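You operate a simulated robot arm through the tools that you are given. There is no shell and no other tool. Be economical: measure what you need, move in short steps, check, and stop when the job is done.

The job below is to be done with a simulated robot arm. You get a single attempt, and the scene is never put back.

JOB
Start the golf game: cartridge into the console, console on, input 1, television on.
Fine: leave the other cartridges and the plugs.

It is judged by the outcome, as a careful person would: the job done as asked, and still so three seconds after it is handed in. It fails if anything else is knocked over, pushed out of place, dropped, spilled or broken.

ROBOT AND FRAMES
A 6-joint arm with a two-finger parallel gripper, fixed in place. Base frame: the origin is at the foot of the arm, x ahead of it, y to its left, z up; the work surface is at about z = 700. Readings come in mm, rad, newtons and seconds.
With the tool pointing down near the work surface it reaches from about 240 to 660 mm from the base axis. Its first joint turns from -1.152 to 1.152 rad. Payload 2.9 kg.
The tool frame sits at the grasp point between the pads (the TCP): z along the fingers, y along the line on which they close. The tips reach 30 mm beyond it. The gripper opens to 110 mm. The fingers are 20 mm wide and 10 mm thick; the gripper's body (48 by 112 mm) begins 55 mm behind the TCP.
Orientation is told as [roll, pitch, yaw] about the base's x, y, z axes, in that order, counted from this pose: with the fingers straight down and closing along the base's y, the tool's x points along the base's -x, its y along +y and its z along -z.

CONTROLS
- The arm moves only by the tool move_arm. Its argument "series" is a list of rows, each a list of 3 entries, a list of its own where there are three numbers: the shift along the tool's x, y, z in mm, then the turn, a rotation vector about the tool's x, y, z in degrees, then the finger opening in mm, from 0 to 110. In form: [[[tx, ty, tz], [rx, ry, rz], claw], ...]. A call has 1 to 20 rows; each row is the pose to reach, as a shift and turn from the pose commanded when the call began, along the tool's axes at that moment. Each row takes 0.2 s and may step no farther than 50 mm and 0.15 rad from the row before; otherwise, or with a gripper value out of range, the whole call is refused. A pose out of reach is approached as far as the arm can. The call stops where the force on the tool passes 40 N (or 10 N more than at its start, if that is more) or the arm is blocked; 0.2 s more then pass. The fingers move at their own pace (about 108 mm/s each) and stop on an object; they squeeze with about 27 N. The grip force told is the motor's: it shows also when the fingers shut on nothing. Time passes only in rows, and 0.2 s behind the last, so rows that repeat a pose let the fingers close. The reply holds the time, the measured pose of the TCP, the force on the tool along the base axes, the opening and the grip force, in the units named above and with some noise, with the torque about the TCP (base axes, N m) and any sound that the robot's microphone picked up.
- Cameras (640 x 400 px; columns grow to the right, rows downward): "scene" is fixed at [87.8, 453.8, 1369.3]; the picture's right is [-0.58, -0.82, 0.00], its down [-0.58, 0.41, -0.70] and it looks along [0.57, -0.41, -0.71] (base axes); focal length 291 px, centre (320, 200). "wrist" rides on the gripper at [72, 17, -103] in the tool frame; the picture's right is [-0.23, 0.97, 0.00], its down [-0.76, -0.18, -0.62] and it looks along [-0.61, -0.14, 0.78] (tool axes); focal length 222 px, centre (320, 200). There is no depth. A picture from a camera that has moved, and an enlarged one, comes with that camera's place and axes in the base frame and with its lens.
- camera(camera): a new picture of that camera. No time passes.
- zoom(camera, box): a new picture of the part [left, top, right, bottom] of that camera's present view, enlarged. No time passes.
- close_job(): hands the job in; it is judged then, once.

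Work in short steps. Places have to be worked out from the pictures, the camera data and where the tool is seen: move nearer, look again, correct. Check each grasp and each placing, and mend what went wrong. You have 120 turns and 68 pictures in all, those below and enlarged ones among them. Open the gripper and draw the arm clear of the work before you hand the job in, unless the task says otherwise; then end with one line.

The tools are called as name(argument=value, ...) on one line, values as JSON. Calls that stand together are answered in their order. move_arm: Moves the arm, as the interface text tells. Its arguments: {"type":"object","properties":{"series":{"type":"array"}},"required":["series"]} The other tools are called the same way: camera (camera) takes a picture; zoom (camera, box) takes an enlarged picture of a part of a camera's view; close_job () hands the job in.

At the start:

```text
t: 0.0
ee_pos: [371.9, -180.1, 1089.9]
orientation: [-0.001, -0.002, 0.0]
force: [-0.3, 0.1, -0.1]
torque: [0.0, -0.02, 0.0]
opening: 110.0
grasp_force: 0.2
```

scene: 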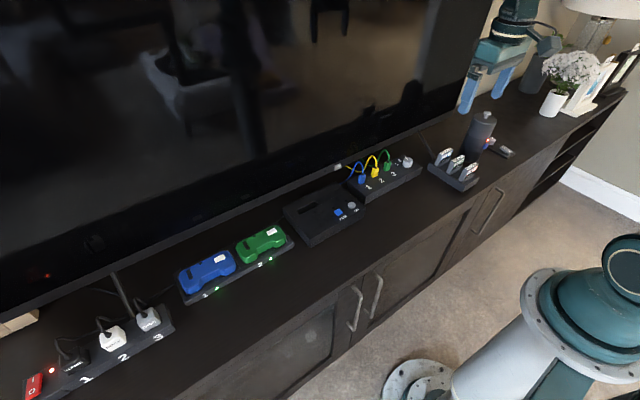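
wrist: 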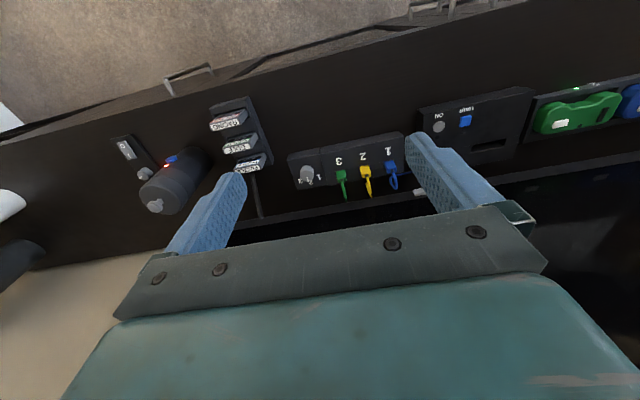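

I'll start by looking closer at the cartridges, console, input box and power strip.

zoom(camera="scene", box=[400, 100, 540, 200])

zoom(camera="scene", box=[270, 140, 430, 250])

zoom(camera="scene", box=[0, 260, 200, 400])

zoom(camera="wrist", box=[100, 80, 340, 230])

zoom(camera="wrist", box=[380, 70, 640, 220])

```text
4.00 times, centred on (470, 150) of scene
camera zoom: at [87.8, 453.8, 1369.3], right [-0.58, -0.82, 0.0], down [-0.58, 0.41, -0.7], along [0.57, -0.41, -0.71], focal length 1162 px, centre (-280, 400)
```

zoom: 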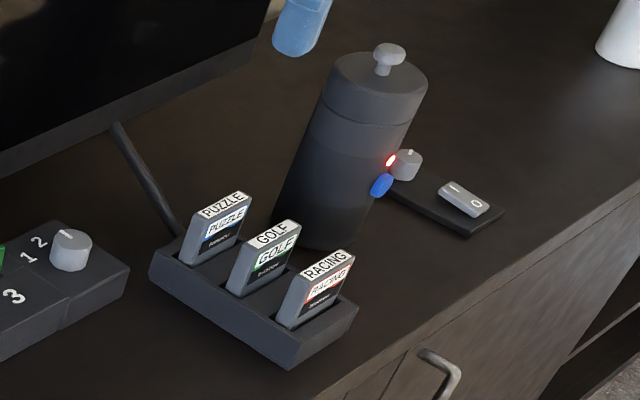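

```text
3.64 times, centred on (350, 195) of scene
camera zoom: at [87.8, 453.8, 1369.3], right [-0.58, -0.82, 0.0], down [-0.58, 0.41, -0.7], along [0.57, -0.41, -0.71], focal length 1056 px, centre (211, 218)
```

zoom: 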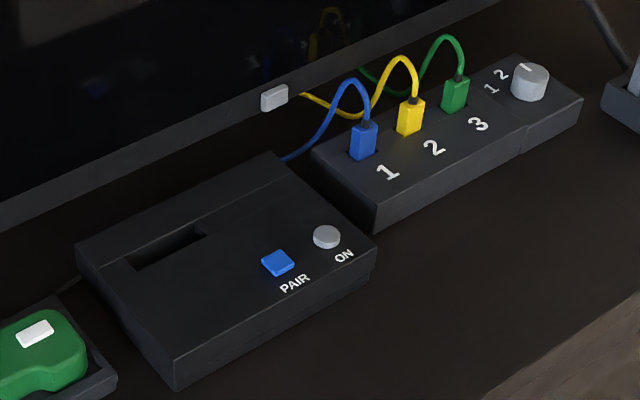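

```text
2.86 times, centred on (100, 330) of scene
camera zoom: at [87.8, 453.8, 1369.3], right [-0.58, -0.82, 0.0], down [-0.58, 0.41, -0.7], along [0.57, -0.41, -0.71], focal length 830 px, centre (949, -171)
```

zoom: 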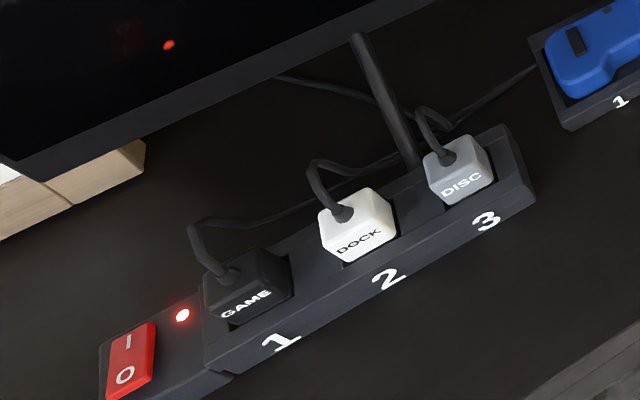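

```text
2.67 times, centred on (220, 155) of wrist
camera zoom: at [299.3, -162.1, 1194.4], right [0.23, 0.97, 0.0], down [0.76, -0.18, 0.62], along [0.61, -0.14, -0.78], focal length 592 px, centre (587, 320)
```

zoom: 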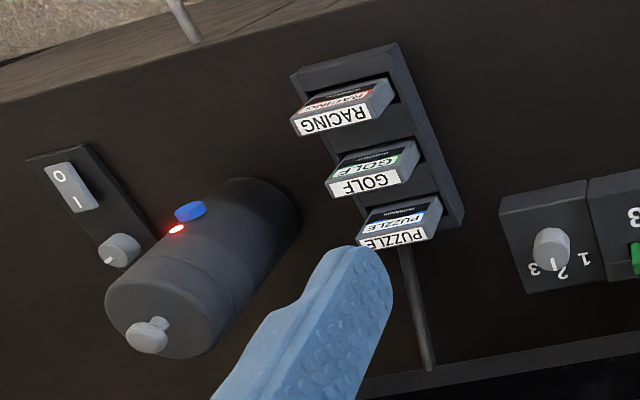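

```text
2.46 times, centred on (510, 145) of wrist
camera zoom: at [299.3, -162.1, 1194.4], right [0.23, 0.97, 0.0], down [0.76, -0.18, 0.62], along [0.61, -0.14, -0.78], focal length 547 px, centre (-148, 335)
```

zoom: 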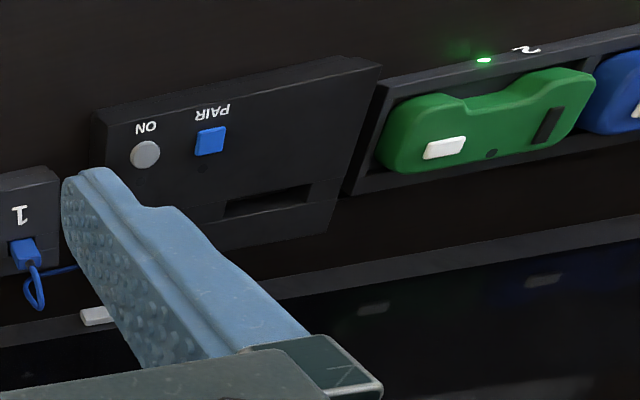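

The knob points at 2, golf is the middle cartridge (~(474,-404)), and the console slot is near (583,145). The TV button seems to be the light tab under the bezel. I'll move above the cartridges for a closer look.

move_arm(series=[[[-11, -33, 23], [0, 0, 0], 110], [[-23, -67, 47], [0, 0, 0], 110], [[-34, -100, 70], [0, 0, 0], 110], [[-45, -133, 93], [0, 0, 0], 110], [[-57, -167, 117], [0, 0, 0], 110], [[-68, -205, 140], [0, 0, 0], 110]])

camera(camera="wrist")

```text
t: 1.4
ee_pos: [432.6, -384.4, 951.0]
orientation: [-0.002, 0.0, -0.002]
force: [0.1, -0.6, 0.7]
torque: [0.0, 0.0, -0.03]
opening: 110.1
grasp_force: 0.0
```

```text
60 pictures are left
camera wrist: at [360.0, -368.3, 1053.5], right [0.23, 0.97, 0.0], down [0.76, -0.18, 0.62], along [0.61, -0.14, -0.78], focal length 222 px, centre (320, 200)
```

wrist: 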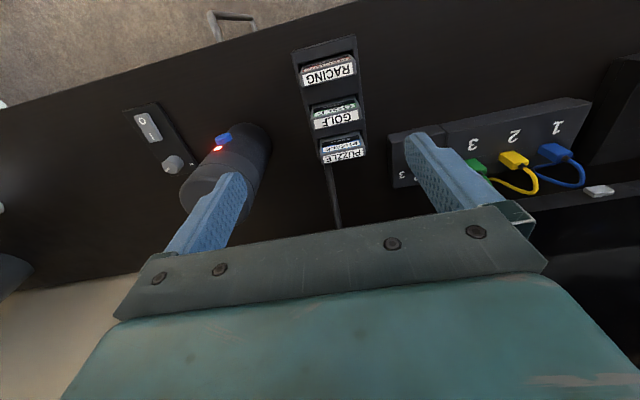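

zoom(camera="wrist", box=[270, 25, 410, 175])

zoom(camera="scene", box=[420, 135, 490, 200])

```text
2.67 times, centred on (340, 100) of wrist
camera zoom: at [360.0, -368.3, 1053.5], right [0.23, 0.97, 0.0], down [0.76, -0.18, 0.62], along [0.61, -0.14, -0.78], focal length 592 px, centre (267, 467)
```

zoom: 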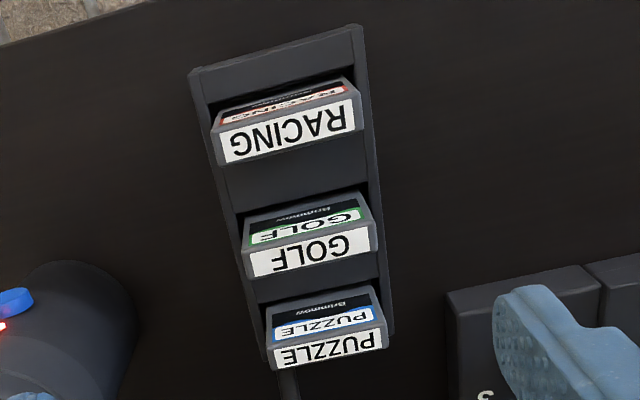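

```text
6.15 times, centred on (455, 168) of scene
camera zoom: at [87.8, 453.8, 1369.3], right [-0.58, -0.82, 0.0], down [-0.58, 0.41, -0.7], along [0.57, -0.41, -0.71], focal length 1788 px, centre (-511, 400)
```

zoom: 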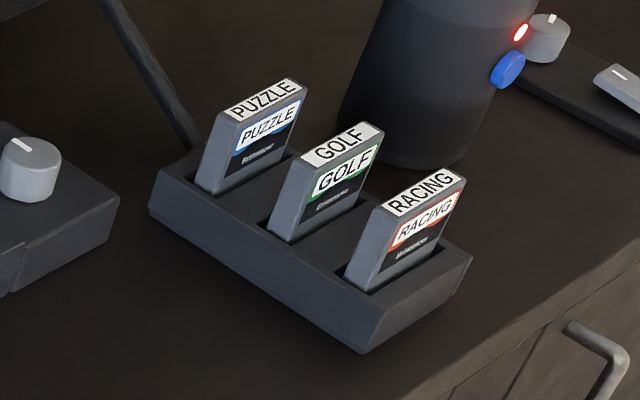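

Golf's top is centred near (456,-370, z≈778), about 60 mm wide along y and 12 mm thick along x. I'll descend partway over it and check the offset.

move_arm(series=[[[-6, 5, 40], [0, 0, 0], 110], [[-11, 10, 80], [0, 0, 0], 110], [[-16, 15, 115], [0, 0, 0], 110], [[-16, 15, 115], [0, 0, 0], 110]])

camera(camera="wrist")

zoom(camera="scene", box=[400, 80, 540, 200])

```text
t: 2.4
ee_pos: [455.9, -368.2, 834.0]
orientation: [-0.001, 0.0, -0.001]
force: [0.2, -0.5, -0.5]
torque: [0.02, 0.01, -0.01]
opening: 110.3
grasp_force: 0.1
```

```text
57 pictures are left
camera wrist: at [382.8, -351.2, 938.5], right [0.23, 0.97, 0.0], down [0.76, -0.18, 0.62], along [0.61, -0.14, -0.78], focal length 222 px, centre (320, 200)
```

wrist: 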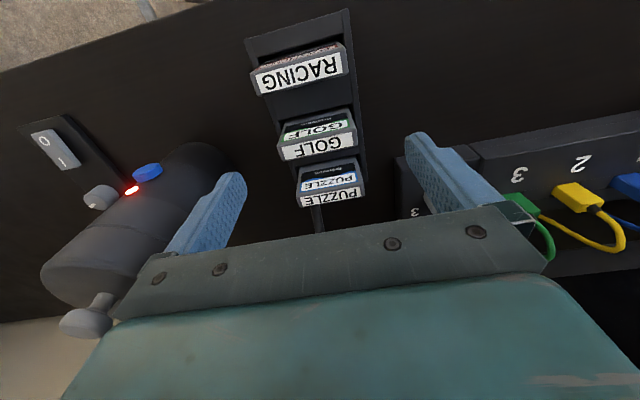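

```text
3.33 times, centred on (470, 140) of scene
camera zoom: at [87.8, 453.8, 1369.3], right [-0.58, -0.82, 0.0], down [-0.58, 0.41, -0.7], along [0.57, -0.41, -0.71], focal length 968 px, centre (-180, 400)
```

zoom: 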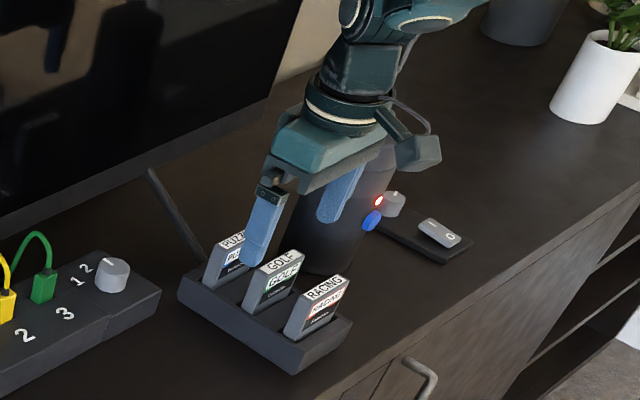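

The TCP is right above golf (centre ≈(456,-372)); the rack top is around z 731. I'll narrow the fingers to 84, descend to TCP z≈770 and close.

move_arm(series=[[[0, -3, 0], [0, 0, 0], 84], [[0, -3, 30], [0, 0, 0], 84], [[0, -3, 50], [0, 0, 0], 84], [[0, -3, 65], [0, 0, 0], 84], [[0, -3, 65], [0, 0, 0], 84]])

camera(camera="wrist")

```text
t: 3.6
ee_pos: [455.2, -371.2, 770.5]
orientation: [0.0, 0.0, -0.002]
force: [-0.3, 0.1, 0.5]
torque: [0.02, 0.01, -0.01]
opening: 84.2
grasp_force: 0.1
```

```text
55 pictures are left
camera wrist: at [382.4, -354.1, 875.0], right [0.23, 0.97, 0.0], down [0.76, -0.18, 0.62], along [0.61, -0.14, -0.78], focal length 222 px, centre (320, 200)
```

wrist: 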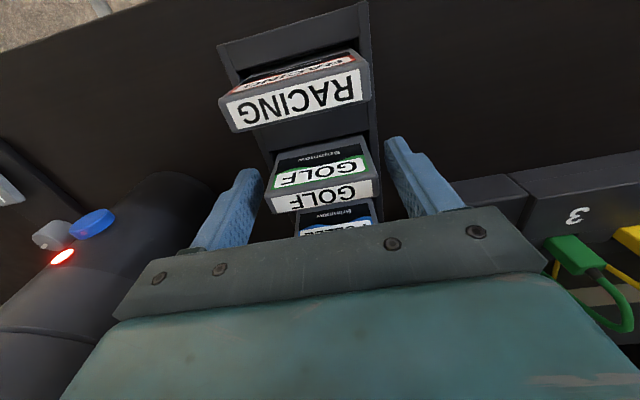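

The fingers straddle golf symmetrically, clear of its neighbours, so I'll close.

move_arm(series=[[[0, 0, 0], [0, 0, 0], 50], [[0, 0, 0], [0, 0, 0], 50], [[0, 0, 0], [0, 0, 0], 50]])

zoom(camera="wrist", box=[200, 60, 440, 260])

```text
t: 4.4
ee_pos: [456.0, -371.5, 773.4]
orientation: [0.001, 0.0, 0.002]
force: [-1.5, 0.5, 0.3]
torque: [0.04, -0.02, -0.02]
opening: 61.1
grasp_force: 27.1
```

```text
2.00 times, centred on (320, 160) of wrist
camera zoom: at [382.4, -354.0, 875.1], right [0.23, 0.97, 0.0], down [0.76, -0.18, 0.62], along [0.61, -0.14, -0.78], focal length 444 px, centre (320, 280)
```

zoom: 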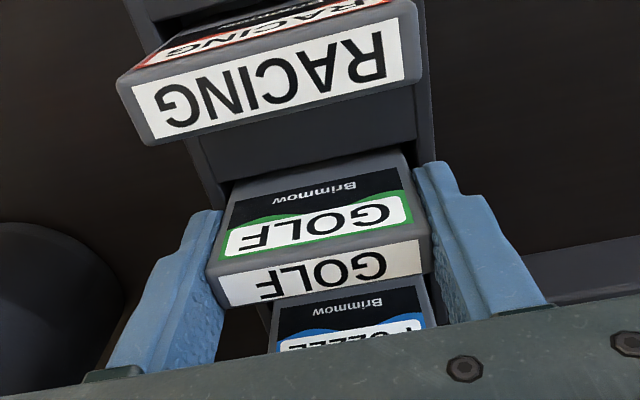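

Gripped at 61 mm. Lifting straight up.

move_arm(series=[[[0, 0, -15], [0, 0, 0], 50], [[0, 0, -35], [0, 0, 0], 50], [[0, 0, -65], [0, 0, 0], 50], [[0, 0, -95], [0, 0, 0], 50], [[0, 0, -120], [0, 0, 0], 50], [[0, 0, -120], [0, 0, 0], 50]])

camera(camera="wrist")

zoom(camera="scene", box=[400, 80, 540, 200])

```text
t: 5.8
ee_pos: [458.0, -372.6, 892.9]
orientation: [0.0, 0.0, -0.001]
force: [0.8, -0.7, -0.4]
torque: [0.04, 0.02, 0.0]
opening: 61.2
grasp_force: 26.8
```

```text
53 pictures are left
camera wrist: at [384.3, -355.2, 996.1], right [0.23, 0.97, 0.0], down [0.76, -0.18, 0.62], along [0.61, -0.14, -0.78], focal length 222 px, centre (320, 200)
```

wrist: 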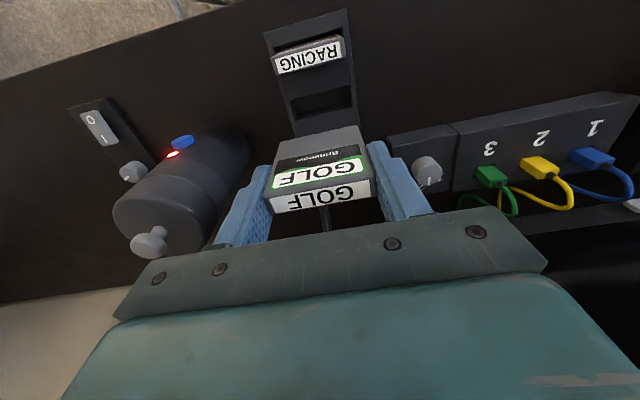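

```text
3.33 times, centred on (470, 140) of scene
camera zoom: at [87.8, 453.8, 1369.3], right [-0.58, -0.82, 0.0], down [-0.58, 0.41, -0.7], along [0.57, -0.41, -0.71], focal length 968 px, centre (-180, 400)
```

zoom: 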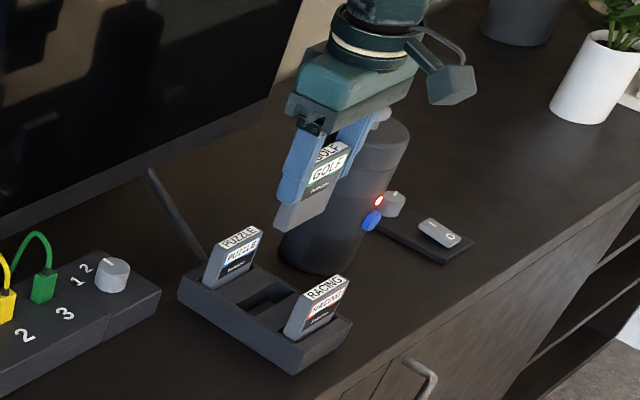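

Golf is held upright and clear. Before travelling, a tight zoom on the console slot and the TV button.

zoom(camera="scene", box=[280, 155, 370, 255])

move_arm(series=[[[-5, 45, 0], [0, 0, 0], 50], [[-10, 90, 0], [0, 0, 0], 50], [[-15, 135, 0], [0, 0, 0], 50], [[-20, 180, 0], [0, 0, 0], 50], [[-25, 225, 0], [0, 0, 0], 50], [[-30, 270, 0], [0, 0, 0], 50], [[-35, 315, 0], [0, 0, 0], 50], [[-40, 360, 0], [0, 0, 0], 50], [[-40, 400, 0], [0, 0, 0], 50], [[-40, 440, 0], [0, 0, 0], 50], [[-40, 440, 0], [0, 0, 0], 50]])

camera(camera="wrist")

```text
4.00 times, centred on (325, 205) of scene
camera zoom: at [87.8, 453.8, 1369.3], right [-0.58, -0.82, 0.0], down [-0.58, 0.41, -0.7], along [0.57, -0.41, -0.71], focal length 1162 px, centre (300, 180)
```

zoom: 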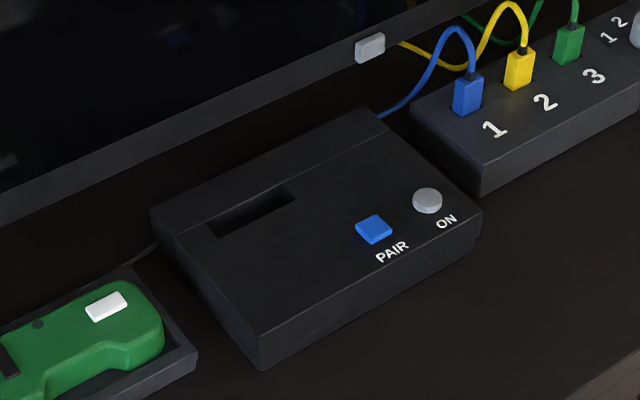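

```text
t: 8.2
ee_pos: [496.6, 64.7, 891.0]
orientation: [0.001, 0.0, -0.002]
force: [0.0, 0.6, 0.3]
torque: [0.0, -0.01, 0.0]
opening: 61.1
grasp_force: 27.2
```

```text
50 pictures are left
camera wrist: at [423.4, 80.9, 994.6], right [0.23, 0.97, 0.0], down [0.76, -0.18, 0.62], along [0.61, -0.14, -0.78], focal length 222 px, centre (320, 200)
```

wrist: 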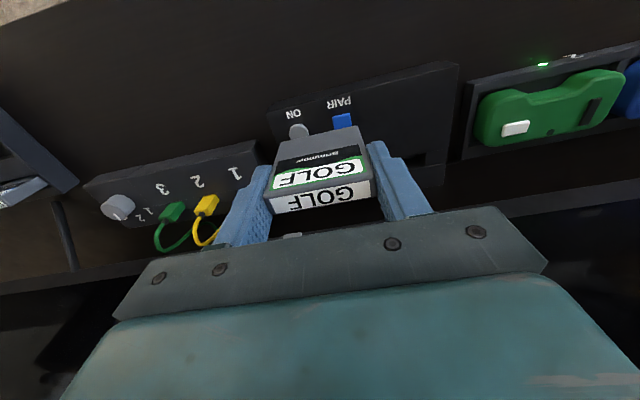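

The slot is ~(585,144) and the console top ~740–750. I'll shift so the wrist camera sees the slot beside the held cartridge.

move_arm(series=[[[-35, -5, 0], [0, 0, 0], 50], [[-69, -9, 0], [0, 0, 0], 50], [[-69, -9, 0], [0, 0, 0], 50]])

zoom(camera="wrist", box=[240, 30, 500, 200])

```text
t: 9.0
ee_pos: [565.4, 58.5, 891.5]
orientation: [-0.001, 0.0, 0.0]
force: [0.4, -0.5, -0.2]
torque: [-0.01, -0.02, 0.03]
opening: 61.0
grasp_force: 27.3
```

```text
2.35 times, centred on (370, 115) of wrist
camera zoom: at [491.6, 75.9, 994.3], right [0.23, 0.97, 0.0], down [0.76, -0.18, 0.62], along [0.61, -0.14, -0.78], focal length 523 px, centre (202, 400)
```

zoom: 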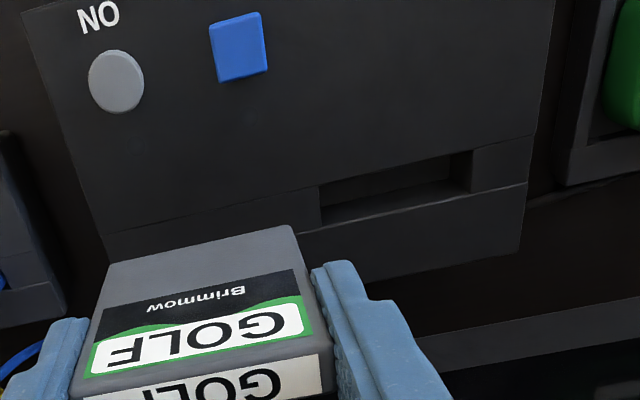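

Both views agree: slot centre ≈(585.5,144.5), z≈745, with 2–3 mm clearance each side. I'll move over it and descend to just above.

move_arm(series=[[[-10, 43, 0], [0, 0, 0], 50], [[-20.5, 86.6, 0], [0, 0, 0], 50], [[-20.5, 86.6, 40], [0, 0, 0], 50], [[-20.5, 86.6, 70], [0, 0, 0], 50], [[-20.5, 86.6, 70], [0, 0, 0], 50]])

zoom(camera="scene", box=[250, 130, 390, 250])

zoom(camera="wrist", box=[200, 30, 460, 230])

```text
t: 10.2
ee_pos: [587.0, 144.8, 820.9]
orientation: [0.001, 0.0, -0.002]
force: [-1.4, -1.1, -0.4]
torque: [-0.01, 0.02, -0.04]
opening: 61.1
grasp_force: 26.8
```

```text
3.33 times, centred on (320, 190) of scene
camera zoom: at [87.8, 453.8, 1369.3], right [-0.58, -0.82, 0.0], down [-0.58, 0.41, -0.7], along [0.57, -0.41, -0.71], focal length 968 px, centre (320, 233)
```

zoom: 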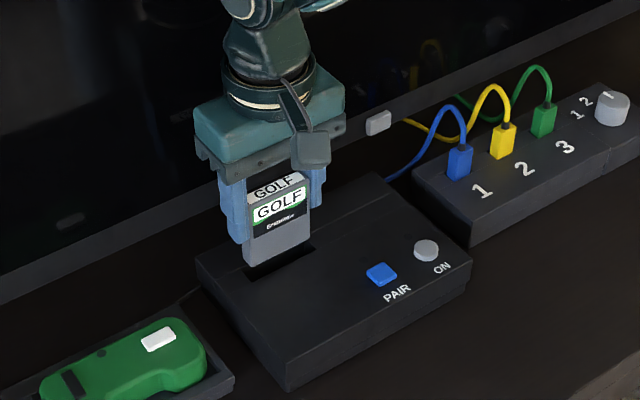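

```text
2.00 times, centred on (330, 130) of wrist
camera zoom: at [513.0, 162.6, 925.4], right [0.23, 0.97, 0.0], down [0.76, -0.18, 0.62], along [0.61, -0.14, -0.78], focal length 444 px, centre (300, 340)
```

zoom: 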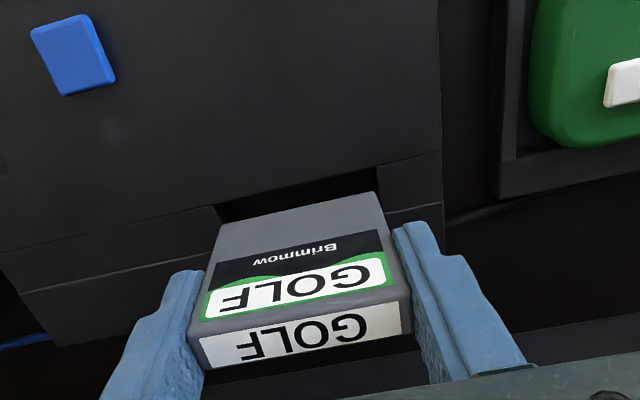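

Well aligned above the slot. Descending gently into it.

move_arm(series=[[[0, 0, 8], [0, 0, 0], 50], [[0, 0, 16], [0, 0, 0], 50], [[0, 0, 22], [0, 0, 0], 50], [[0, 0, 26], [0, 0, 0], 50], [[0, 0, 30], [0, 0, 0], 50], [[0, 0, 33], [0, 0, 0], 50]])

zoom(camera="scene", box=[270, 155, 350, 235])

zoom(camera="wrist", box=[200, 30, 460, 230])

```text
t: 11.6
ee_pos: [586.4, 145.6, 786.7]
orientation: [-0.001, 0.0, 0.0]
force: [0.1, 0.3, -0.5]
torque: [0.0, 0.04, 0.03]
opening: 61.0
grasp_force: 27.6
```

```text
5.00 times, centred on (310, 195) of scene
camera zoom: at [87.8, 453.8, 1369.3], right [-0.58, -0.82, 0.0], down [-0.58, 0.41, -0.7], along [0.57, -0.41, -0.71], focal length 1453 px, centre (370, 225)
```

zoom: 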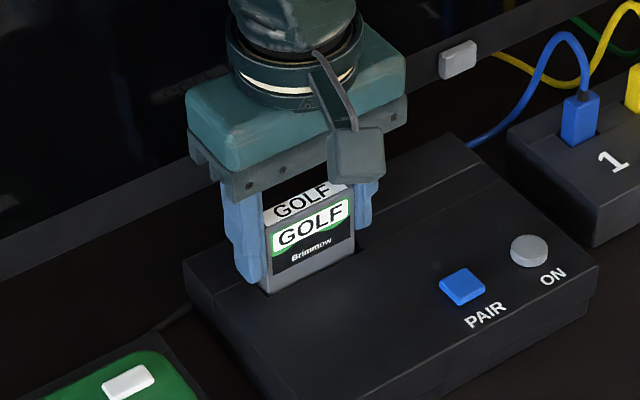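

```text
2.00 times, centred on (330, 130) of wrist
camera zoom: at [513.0, 162.9, 891.0], right [0.23, 0.97, 0.0], down [0.76, -0.18, 0.62], along [0.61, -0.14, -0.78], focal length 444 px, centre (300, 340)
```

zoom: 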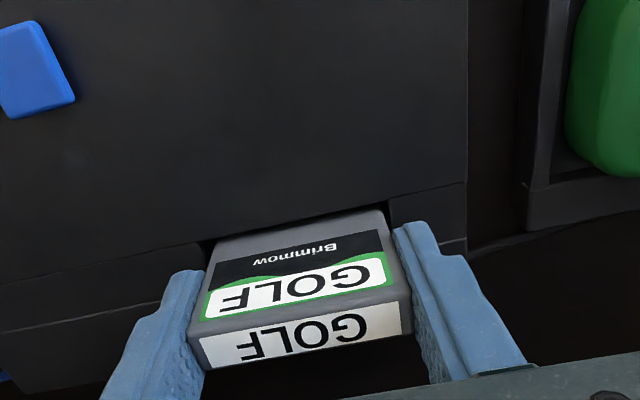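

The cartridge has entered the mouth freely. Pushing further down in small steps.

move_arm(series=[[[0, 0, 3], [0, 0, 0], 50], [[0, 0, 6], [0, 0, 0], 50], [[0, 0, 8], [0, 0, 0], 50], [[0, 0, 10], [0, 0, 0], 50]])

zoom(camera="scene", box=[270, 155, 350, 235])

```text
t: 12.6
ee_pos: [587.4, 146.4, 780.2]
orientation: [0.001, -0.007, 0.0]
force: [0.1, -1.5, 23.9]
torque: [-0.11, -0.01, 0.01]
opening: 61.4
grasp_force: 27.2
```

```text
5.00 times, centred on (310, 195) of scene
camera zoom: at [87.4, 453.6, 1369.4], right [-0.58, -0.82, 0.0], down [-0.58, 0.41, -0.7], along [0.57, -0.41, -0.71], focal length 1453 px, centre (370, 225)
```

zoom: 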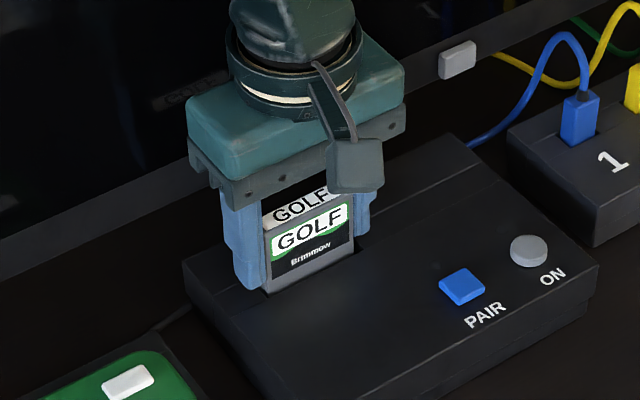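

It meets 24 N of resistance about 15 mm in. I'll press a little more to see whether it's seated.

move_arm(series=[[[0, 0, 2], [0, 0, 0], 50], [[0, 0, 4], [0, 0, 0], 50], [[0, 0, 6], [0, 0, 0], 50]])

zoom(camera="wrist", box=[200, 30, 460, 230])

```text
t: 13.4
ee_pos: [585.9, 145.4, 775.5]
orientation: [0.001, -0.002, 0.0]
force: [-2.3, -0.2, 3.9]
torque: [-0.17, 0.03, -0.04]
opening: 61.4
grasp_force: 27.1
stopped in row 3: the force on the tool passed its limit at 43 N (the readings are from after the stop); the commanded pose is now the measured one
```

```text
2.00 times, centred on (330, 130) of wrist
camera zoom: at [513.0, 163.1, 879.5], right [0.23, 0.97, 0.0], down [0.76, -0.18, 0.62], along [0.61, -0.14, -0.78], focal length 444 px, centre (300, 340)
```

zoom: 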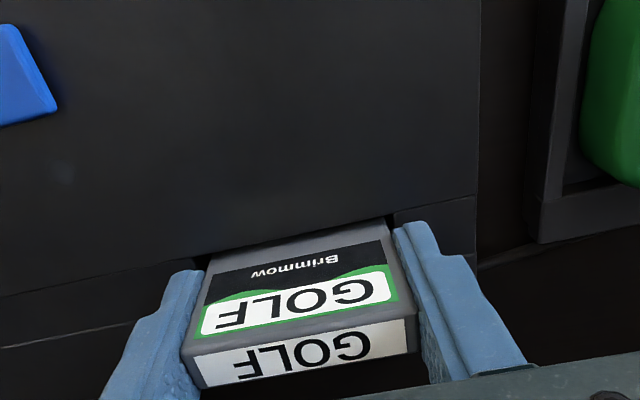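

The fingertips are now near the console surface and the cartridge slid slightly in the grip. I'll open, retreat up, and inspect the depth.

move_arm(series=[[[0, 0, -1], [0, 0, 0], 70], [[0, 0, -1], [0, 0, 0], 80], [[0, 0, -30], [0, 0, 0], 80], [[0, 0, -70], [0, 0, 0], 80], [[0, 0, -100], [0, 0, 0], 80], [[0, 0, -100], [0, 0, 0], 80]])

zoom(camera="scene", box=[270, 155, 350, 235])

zoom(camera="wrist", box=[200, 30, 460, 230])

```text
t: 14.8
ee_pos: [587.9, 144.9, 879.0]
orientation: [-0.001, -0.002, 0.0]
force: [0.0, 0.4, 0.4]
torque: [0.01, 0.0, 0.0]
opening: 80.1
grasp_force: 0.2
```

```text
5.00 times, centred on (310, 195) of scene
camera zoom: at [87.8, 453.8, 1369.3], right [-0.58, -0.82, 0.0], down [-0.58, 0.41, -0.7], along [0.57, -0.41, -0.71], focal length 1453 px, centre (370, 225)
```

zoom: 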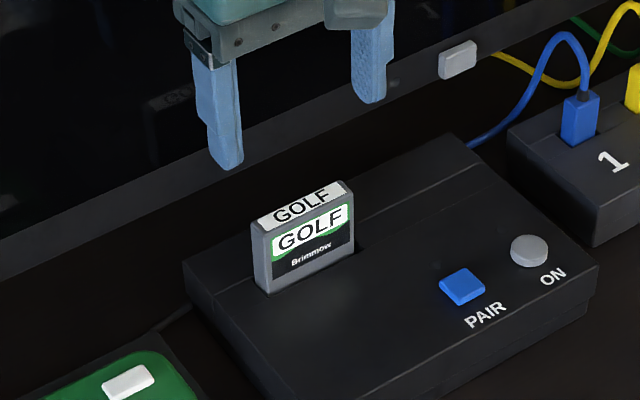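

```text
2.00 times, centred on (330, 130) of wrist
camera zoom: at [513.8, 162.0, 982.9], right [0.23, 0.97, 0.0], down [0.76, -0.18, 0.62], along [0.61, -0.14, -0.78], focal length 444 px, centre (300, 340)
```

zoom: 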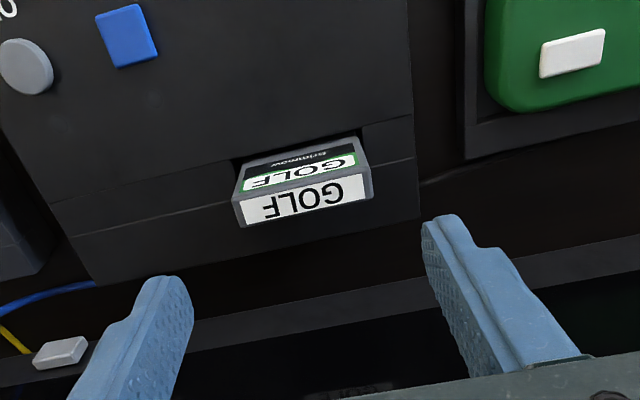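

The cartridge stands straight with ~40 mm showing. I'll close the fingers and press its top centre to make sure it's fully seated.

move_arm(series=[[[0, 0, 0], [0, 0, 0], 0], [[1, 0, 20], [0, 0, 0], 0], [[1, 0, 45], [0, 0, 0], 0], [[1, 0, 52], [0, 0, 0], 0], [[1, 0, 56], [0, 0, 0], 0], [[1, 0, 60], [0, 0, 0], 0], [[1, 0, 64], [0, 0, 0], 0], [[1, 0, 68], [0, 0, 0], 0], [[1, 0, 72], [0, 0, 0], 0], [[1, 0, 76], [0, 0, 0], 0]])

zoom(camera="scene", box=[270, 155, 350, 235])

```text
t: 16.3
ee_pos: [588.2, 147.6, 822.3]
orientation: [0.001, -0.01, 0.0]
force: [-2.0, -1.2, 9.6]
torque: [-0.04, 0.1, 0.03]
opening: 0.0
grasp_force: 27.1
stopped in row 7: the force on the tool passed its limit at 47 N (the readings are from after the stop); the commanded pose is now the measured one
```

```text
5.00 times, centred on (310, 195) of scene
camera zoom: at [87.6, 453.7, 1369.4], right [-0.58, -0.82, 0.0], down [-0.58, 0.41, -0.7], along [0.57, -0.41, -0.71], focal length 1453 px, centre (370, 225)
```

zoom: 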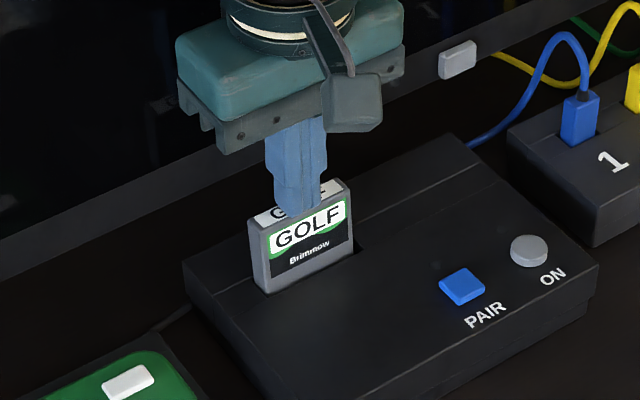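

A solid stop at 47 N with no movement, so it's seated. Next is the console's ON button at about (516,34, top≈748): rise, move over, keep fingers closed.

move_arm(series=[[[0, 0, -40], [0, 0, 0], 0], [[24, -38, -40], [0, 0, 0], 0], [[48, -76, -40], [0, 0, 0], 0], [[72, -113, -40], [0, 0, 0], 0], [[72, -113, -10], [0, 0, 0], 0], [[72, -113, 20], [0, 0, 0], 0], [[72, -113, 20], [0, 0, 0], 0]])

zoom(camera="scene", box=[290, 155, 390, 235])

zoom(camera="wrist", box=[200, 30, 480, 230])

```text
t: 17.9
ee_pos: [515.6, 33.4, 801.1]
orientation: [0.002, -0.009, 0.001]
force: [-0.3, 0.1, 0.6]
torque: [0.0, 0.02, -0.03]
opening: 0.2
grasp_force: 26.9
```

```text
5.00 times, centred on (340, 195) of scene
camera zoom: at [87.8, 453.8, 1369.3], right [-0.58, -0.82, 0.0], down [-0.58, 0.41, -0.7], along [0.57, -0.41, -0.71], focal length 1453 px, centre (220, 225)
```

zoom: 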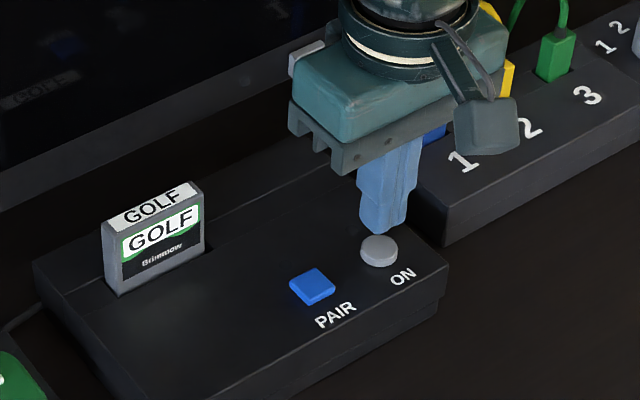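

```text
2.00 times, centred on (340, 130) of wrist
camera zoom: at [441.6, 51.3, 904.4], right [0.23, 0.97, 0.0], down [0.76, -0.18, 0.63], along [0.61, -0.14, -0.78], focal length 444 px, centre (280, 340)
```

zoom: 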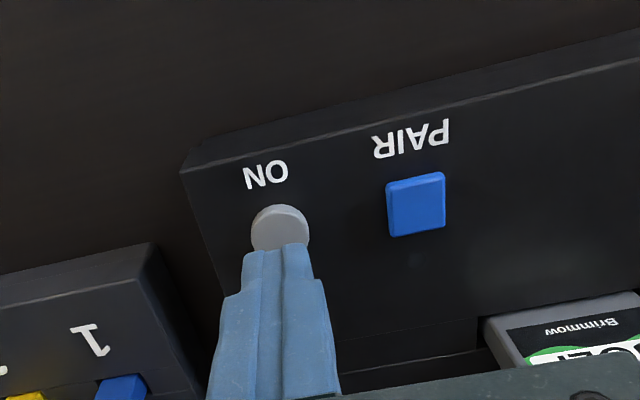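

The tip is almost over the button (button ≈(512,35)). Small correction and press in small steps.

move_arm(series=[[[3, 1.5, 8], [0, 0, 0], 0], [[3, 1.5, 16], [0, 0, 0], 0], [[3, 1.5, 20], [0, 0, 0], 0], [[3, 1.5, 22], [0, 0, 0], 0], [[3, 1.5, 24], [0, 0, 0], 0], [[3, 1.5, 26], [0, 0, 0], 0], [[3, 1.5, 28], [0, 0, 0], 0]])

zoom(camera="scene", box=[290, 155, 390, 235])

```text
t: 19.5
ee_pos: [512.5, 36.9, 775.9]
orientation: [0.001, -0.009, 0.0]
force: [-4.5, -1.1, 9.9]
torque: [-0.04, 0.12, -0.01]
opening: 0.0
grasp_force: 26.9
heard: click
stopped in row 7: the force on the tool passed its limit at 47 N (the readings are from after the stop); the commanded pose is now the measured one
```

```text
5.00 times, centred on (340, 195) of scene
camera zoom: at [87.5, 453.7, 1369.4], right [-0.58, -0.82, 0.0], down [-0.58, 0.41, -0.7], along [0.57, -0.41, -0.71], focal length 1453 px, centre (220, 225)
```

zoom: 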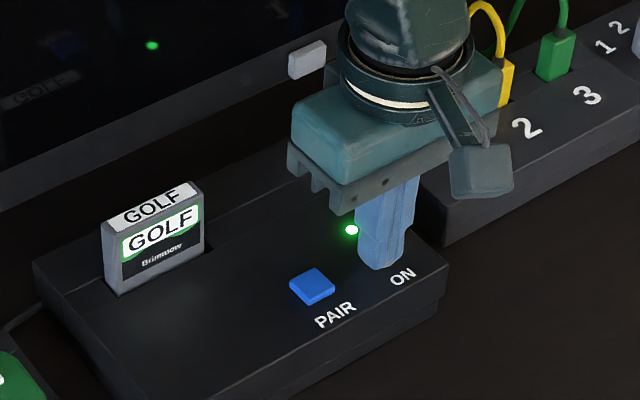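

Click heard and the green LED lit: the console is on. Now I'll rise and move to the input knob at about (558,-245).

move_arm(series=[[[0, 0, -40], [0, 0, 0], 0], [[0, 0, -85], [0, 0, 0], 0], [[-8, -47, -90], [0, 0, 0], 30], [[-16, -94, -90], [0, 0, 0], 60], [[-24, -141, -90], [0, 0, 0], 60], [[-32, -188, -90], [0, 0, 0], 60], [[-40, -235, -90], [0, 0, 0], 60], [[-44, -281, -90], [0, 0, 0], 60], [[-44, -281, -90], [0, 0, 0], 60]])

zoom(camera="scene", box=[280, 100, 440, 240])

zoom(camera="wrist", box=[200, 30, 480, 230])

```text
t: 21.5
ee_pos: [557.6, -242.2, 866.8]
orientation: [0.002, -0.008, 0.001]
force: [0.2, -0.2, 0.8]
torque: [0.02, -0.01, -0.05]
opening: 60.0
grasp_force: 0.0
```

```text
2.86 times, centred on (360, 170) of scene
camera zoom: at [87.8, 453.7, 1369.3], right [-0.58, -0.82, 0.0], down [-0.58, 0.41, -0.7], along [0.57, -0.41, -0.71], focal length 830 px, centre (206, 286)
```

zoom: 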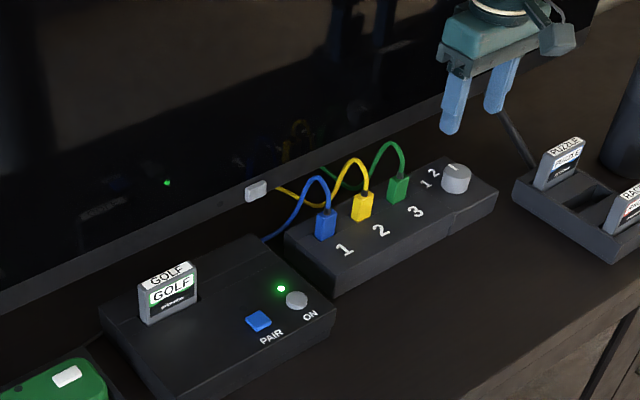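

```text
2.00 times, centred on (340, 130) of wrist
camera zoom: at [483.0, -226.5, 969.1], right [0.23, 0.97, 0.0], down [0.76, -0.18, 0.63], along [0.61, -0.14, -0.78], focal length 444 px, centre (280, 340)
```

zoom: 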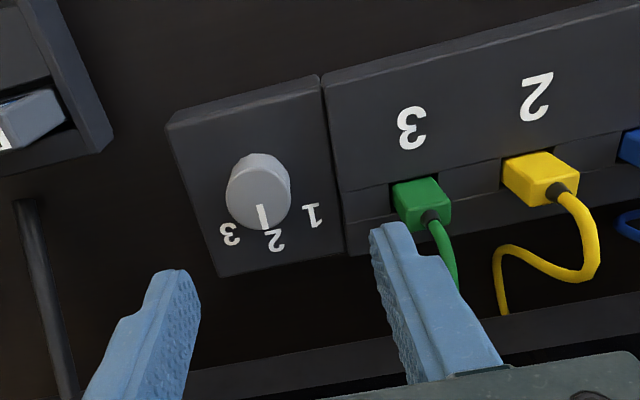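

The knob points at 2; its centre is ≈(564,-255), with digits at ±~48°, so 1 is counter-clockwise from above. I'll descend to just above the knob and check.

move_arm(series=[[[-4, -6, 20], [0, 0, 0], 60], [[-7, -11.5, 45], [0, 0, 0], 60], [[-7, -11.5, 68], [0, 0, 0], 60], [[-7, -11.5, 68], [0, 0, 0], 60]])

zoom(camera="wrist", box=[200, 60, 440, 240])

zoom(camera="scene", box=[370, 110, 450, 190])

```text
t: 22.5
ee_pos: [563.0, -256.3, 799.3]
orientation: [0.003, -0.008, -0.002]
force: [0.2, -0.8, -0.4]
torque: [-0.01, 0.01, 0.04]
opening: 60.0
grasp_force: 0.0
```

```text
2.22 times, centred on (320, 150) of wrist
camera zoom: at [488.9, -240.6, 902.7], right [0.23, 0.97, 0.0], down [0.76, -0.18, 0.63], along [0.61, -0.14, -0.78], focal length 494 px, centre (320, 311)
```

zoom: 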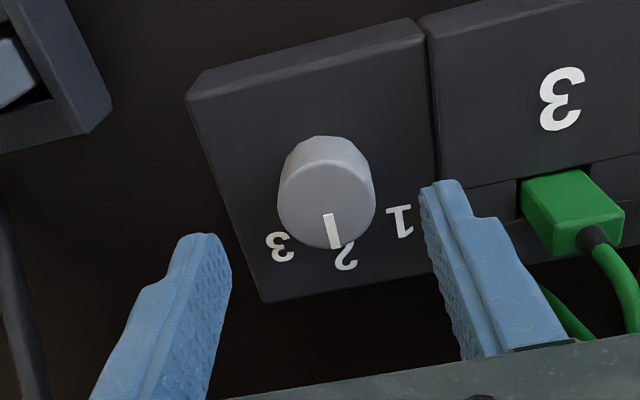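

```text
5.00 times, centred on (410, 150) of scene
camera zoom: at [87.8, 453.8, 1369.3], right [-0.58, -0.82, 0.0], down [-0.58, 0.41, -0.7], along [0.57, -0.41, -0.71], focal length 1453 px, centre (-130, 450)
```

zoom: 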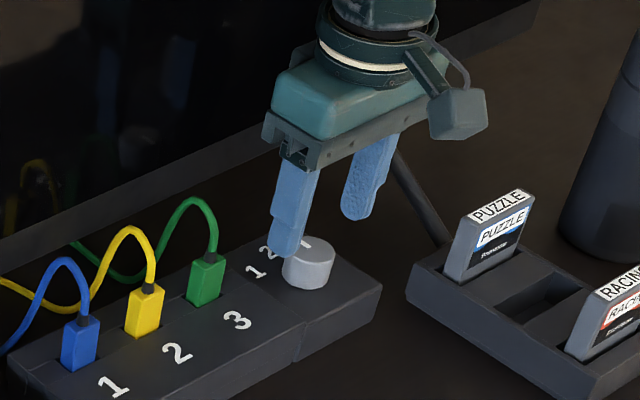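

Knob centre refined to ≈(560,-255). Descending the last 20 mm and closing on the knob.

move_arm(series=[[[3, 1, 10], [0, 0, 0], 60], [[3, 1, 20], [0, 0, 0], 60], [[3, 1, 20], [0, 0, 0], 45], [[3, 1, 20], [0, 0, 0], 20], [[3, 1, 20], [0, 0, 0], 20], [[3, 1, 20], [0, 0, 0], 20]])

zoom(camera="wrist", box=[200, 60, 440, 240])

```text
t: 23.9
ee_pos: [562.2, -255.6, 777.2]
orientation: [0.0, -0.008, -0.003]
force: [1.1, -6.4, -5.4]
torque: [-0.48, -0.29, -0.01]
opening: 31.5
grasp_force: 44.8
```

```text
2.22 times, centred on (320, 150) of wrist
camera zoom: at [486.7, -238.0, 881.4], right [0.23, 0.97, 0.0], down [0.76, -0.18, 0.63], along [0.61, -0.14, -0.78], focal length 494 px, centre (320, 311)
```

zoom: 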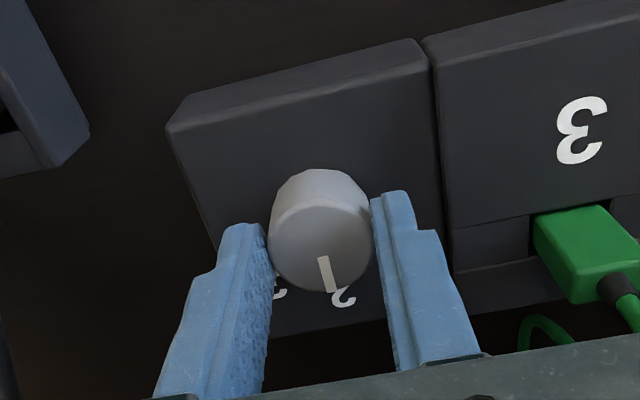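

The knob is gripped at 31.5 mm. Turning counter-clockwise (negative about tool z) in steps; half first to watch forces.

move_arm(series=[[[0, 0, 0], [0, 0, -6], 20], [[0, 0, 0], [0, 0, -12], 20], [[0, 0, 0], [0, 0, -18], 20], [[0, 0, 0], [0, 0, -24], 20]])

zoom(camera="wrist", box=[200, 60, 440, 240])

```text
t: 24.9
ee_pos: [561.5, -255.6, 778.7]
orientation: [-0.002, -0.011, 0.417]
force: [4.6, -12.3, 0.7]
torque: [-0.11, 0.24, -0.06]
opening: 31.5
grasp_force: 45.3
```

```text
2.22 times, centred on (320, 150) of wrist
camera zoom: at [486.0, -269.7, 881.2], right [-0.19, 0.98, 0.0], down [0.76, 0.15, 0.63], along [0.62, 0.12, -0.78], focal length 494 px, centre (320, 311)
```

zoom: 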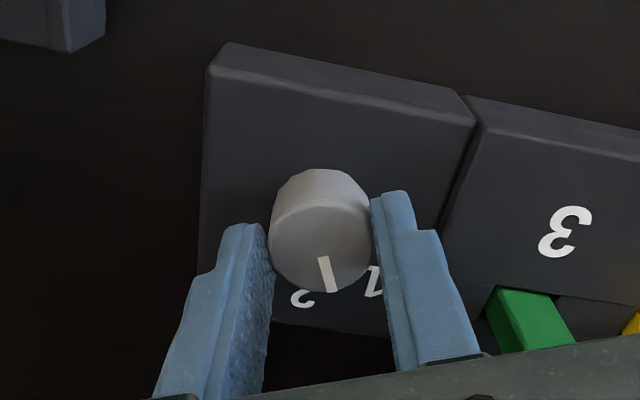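

The knob follows well (0.417 rad). There's a 13 N side load along the closing axis, so I'll ease the TCP 1 mm that way and continue to about 48°.

move_arm(series=[[[0, -1, 0], [0, 0, -6], 20], [[0, -1, 0], [0, 0, -12], 20], [[0, -1, 0], [0, 0, -18], 20], [[0, -1, 0], [0, 0, -23], 20], [[0, -1, 0], [0, 0, -23], 20]])

zoom(camera="wrist", box=[200, 60, 440, 240])

```text
t: 26.1
ee_pos: [560.6, -255.9, 778.1]
orientation: [-0.009, -0.01, 0.821]
force: [6.2, -11.2, 12.2]
torque: [0.13, -0.22, -0.43]
opening: 31.2
grasp_force: 44.9
```

```text
2.22 times, centred on (320, 150) of wrist
camera zoom: at [497.5, -297.7, 881.2], right [-0.56, 0.83, -0.01], down [0.64, 0.44, 0.63], along [0.53, 0.35, -0.78], focal length 494 px, centre (320, 311)
```

zoom: 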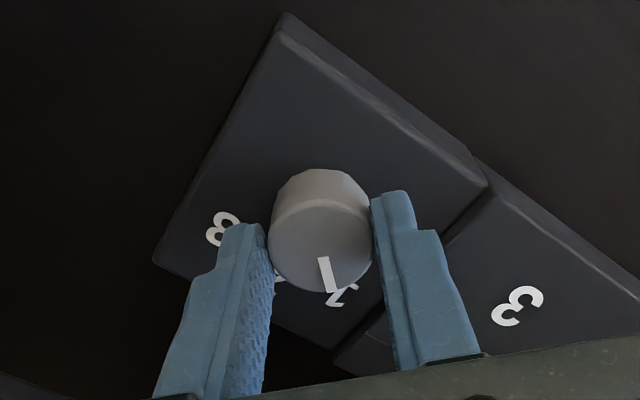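

The pointer sits relative to "1" just as it did to "2" before, and the torque suggests a stop. Releasing and lifting to verify.

move_arm(series=[[[0, 0, 0], [0, 0, 0], 40], [[0, 0, 0], [0, 0, 0], 55], [[0, 0, 0], [0, 0, 0], 55], [[0, 0, -30], [0, 0, 0], 55], [[0, 0, -70], [0, 0, 0], 55], [[0, 0, -100], [0, 0, 0], 55], [[0, 0, -100], [0, 0, 0], 55]])

zoom(camera="wrist", box=[200, 30, 480, 230])

zoom(camera="scene", box=[320, 110, 440, 210])

```text
t: 27.7
ee_pos: [563.3, -255.2, 876.4]
orientation: [-0.005, -0.006, 0.82]
force: [1.0, -0.1, -0.9]
torque: [0.01, -0.01, -0.02]
opening: 54.9
grasp_force: 0.0
```

```text
2.00 times, centred on (340, 130) of wrist
camera zoom: at [499.6, -297.1, 978.6], right [-0.56, 0.83, 0.0], down [0.64, 0.43, 0.63], along [0.52, 0.35, -0.78], focal length 444 px, centre (280, 340)
```

zoom: 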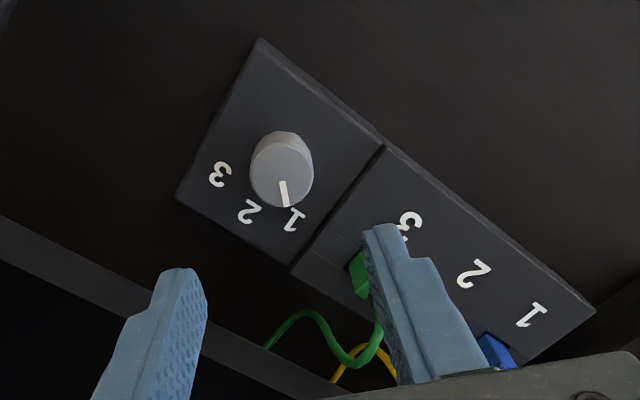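

```text
4.00 times, centred on (380, 160) of scene
camera zoom: at [87.8, 453.8, 1369.3], right [-0.58, -0.82, 0.0], down [-0.58, 0.41, -0.7], along [0.57, -0.41, -0.71], focal length 1162 px, centre (80, 360)
```

zoom: 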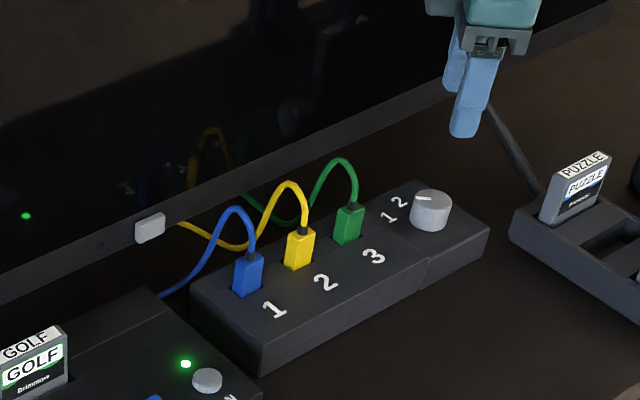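

Knob points at 1. Next the TV button, a tab on the lower bezel near (631–648, 0, ~795). I'll un-yaw while moving to roughly (503,-5,895) and look at it.

move_arm(series=[[[-24, 36, -4], [0, 0, 7.8], 40], [[-47, 71, -8], [0, 0, 15.6], 20], [[-71, 107, -12], [0, 0, 23.4], 0], [[-95, 143, -16], [0, 0, 31.2], 0], [[-118, 178, -20], [0, 0, 39], 0], [[-142, 214, -20], [0, 0, 47], 0], [[-142, 214, -20], [0, 0, 47], 0]])

camera(camera="wrist")

```text
t: 29.3
ee_pos: [499.9, -5.0, 898.4]
orientation: [0.002, -0.007, -0.002]
force: [0.3, -0.7, 0.1]
torque: [0.0, -0.01, 0.0]
opening: 0.0
grasp_force: 27.7
```

```text
27 pictures are left
camera wrist: at [425.9, 12.4, 1000.1], right [0.23, 0.97, 0.0], down [0.76, -0.18, 0.63], along [0.61, -0.14, -0.78], focal length 222 px, centre (320, 200)
```

wrist: 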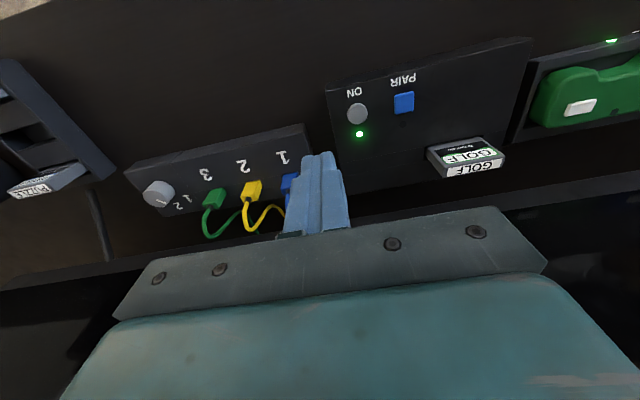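

Tilting the tool about 56° so the fingers point forward toward the TV bezel.

move_arm(series=[[[0, 0, 0], [0, -8, 0], 0], [[0, 0, 0], [0, -16, 0], 0], [[0, 0, 0], [0, -24, 0], 0], [[0, 0, 0], [0, -32, 0], 0], [[0, 0, 0], [0, -40, 0], 0], [[0, 0, 0], [0, -48, 0], 0], [[0, 0, 0], [0, -56, 0], 0], [[0, 0, 0], [0, -56, 0], 0]])

camera(camera="wrist")

zoom(camera="scene", box=[270, 90, 430, 230])

```text
t: 31.1
ee_pos: [500.8, -5.6, 897.4]
orientation: [0.003, -0.985, -0.004]
force: [0.0, 0.2, 0.5]
torque: [0.02, 0.0, 0.0]
opening: 0.2
grasp_force: 26.9
```

```text
26 pictures are left
camera wrist: at [373.4, 11.0, 894.2], right [0.13, 0.97, 0.19], down [-0.1, -0.18, 0.98], along [0.99, -0.14, 0.07], focal length 222 px, centre (320, 200)
```

wrist: 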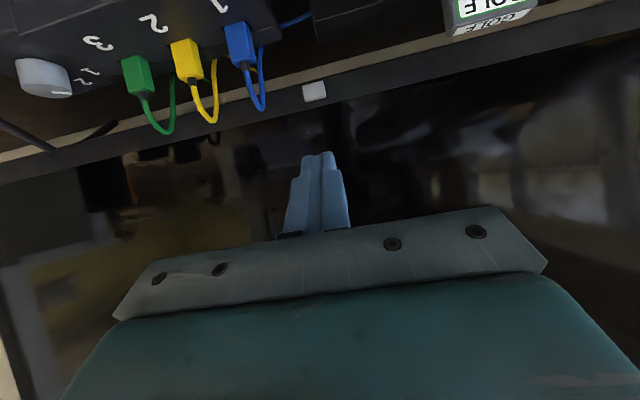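

```text
2.86 times, centred on (350, 160) of scene
camera zoom: at [87.8, 453.8, 1369.3], right [-0.58, -0.82, 0.0], down [-0.58, 0.41, -0.7], along [0.57, -0.41, -0.71], focal length 830 px, centre (234, 314)
```

zoom: 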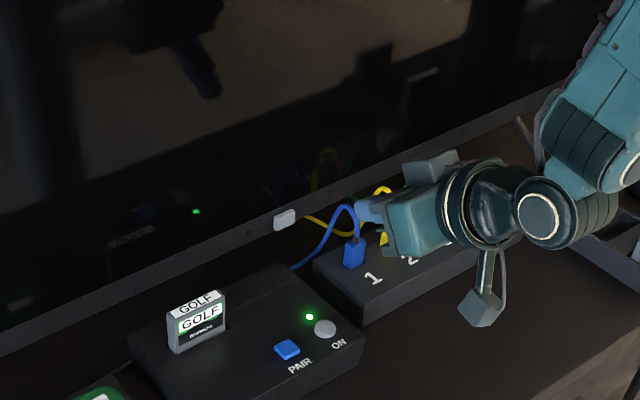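

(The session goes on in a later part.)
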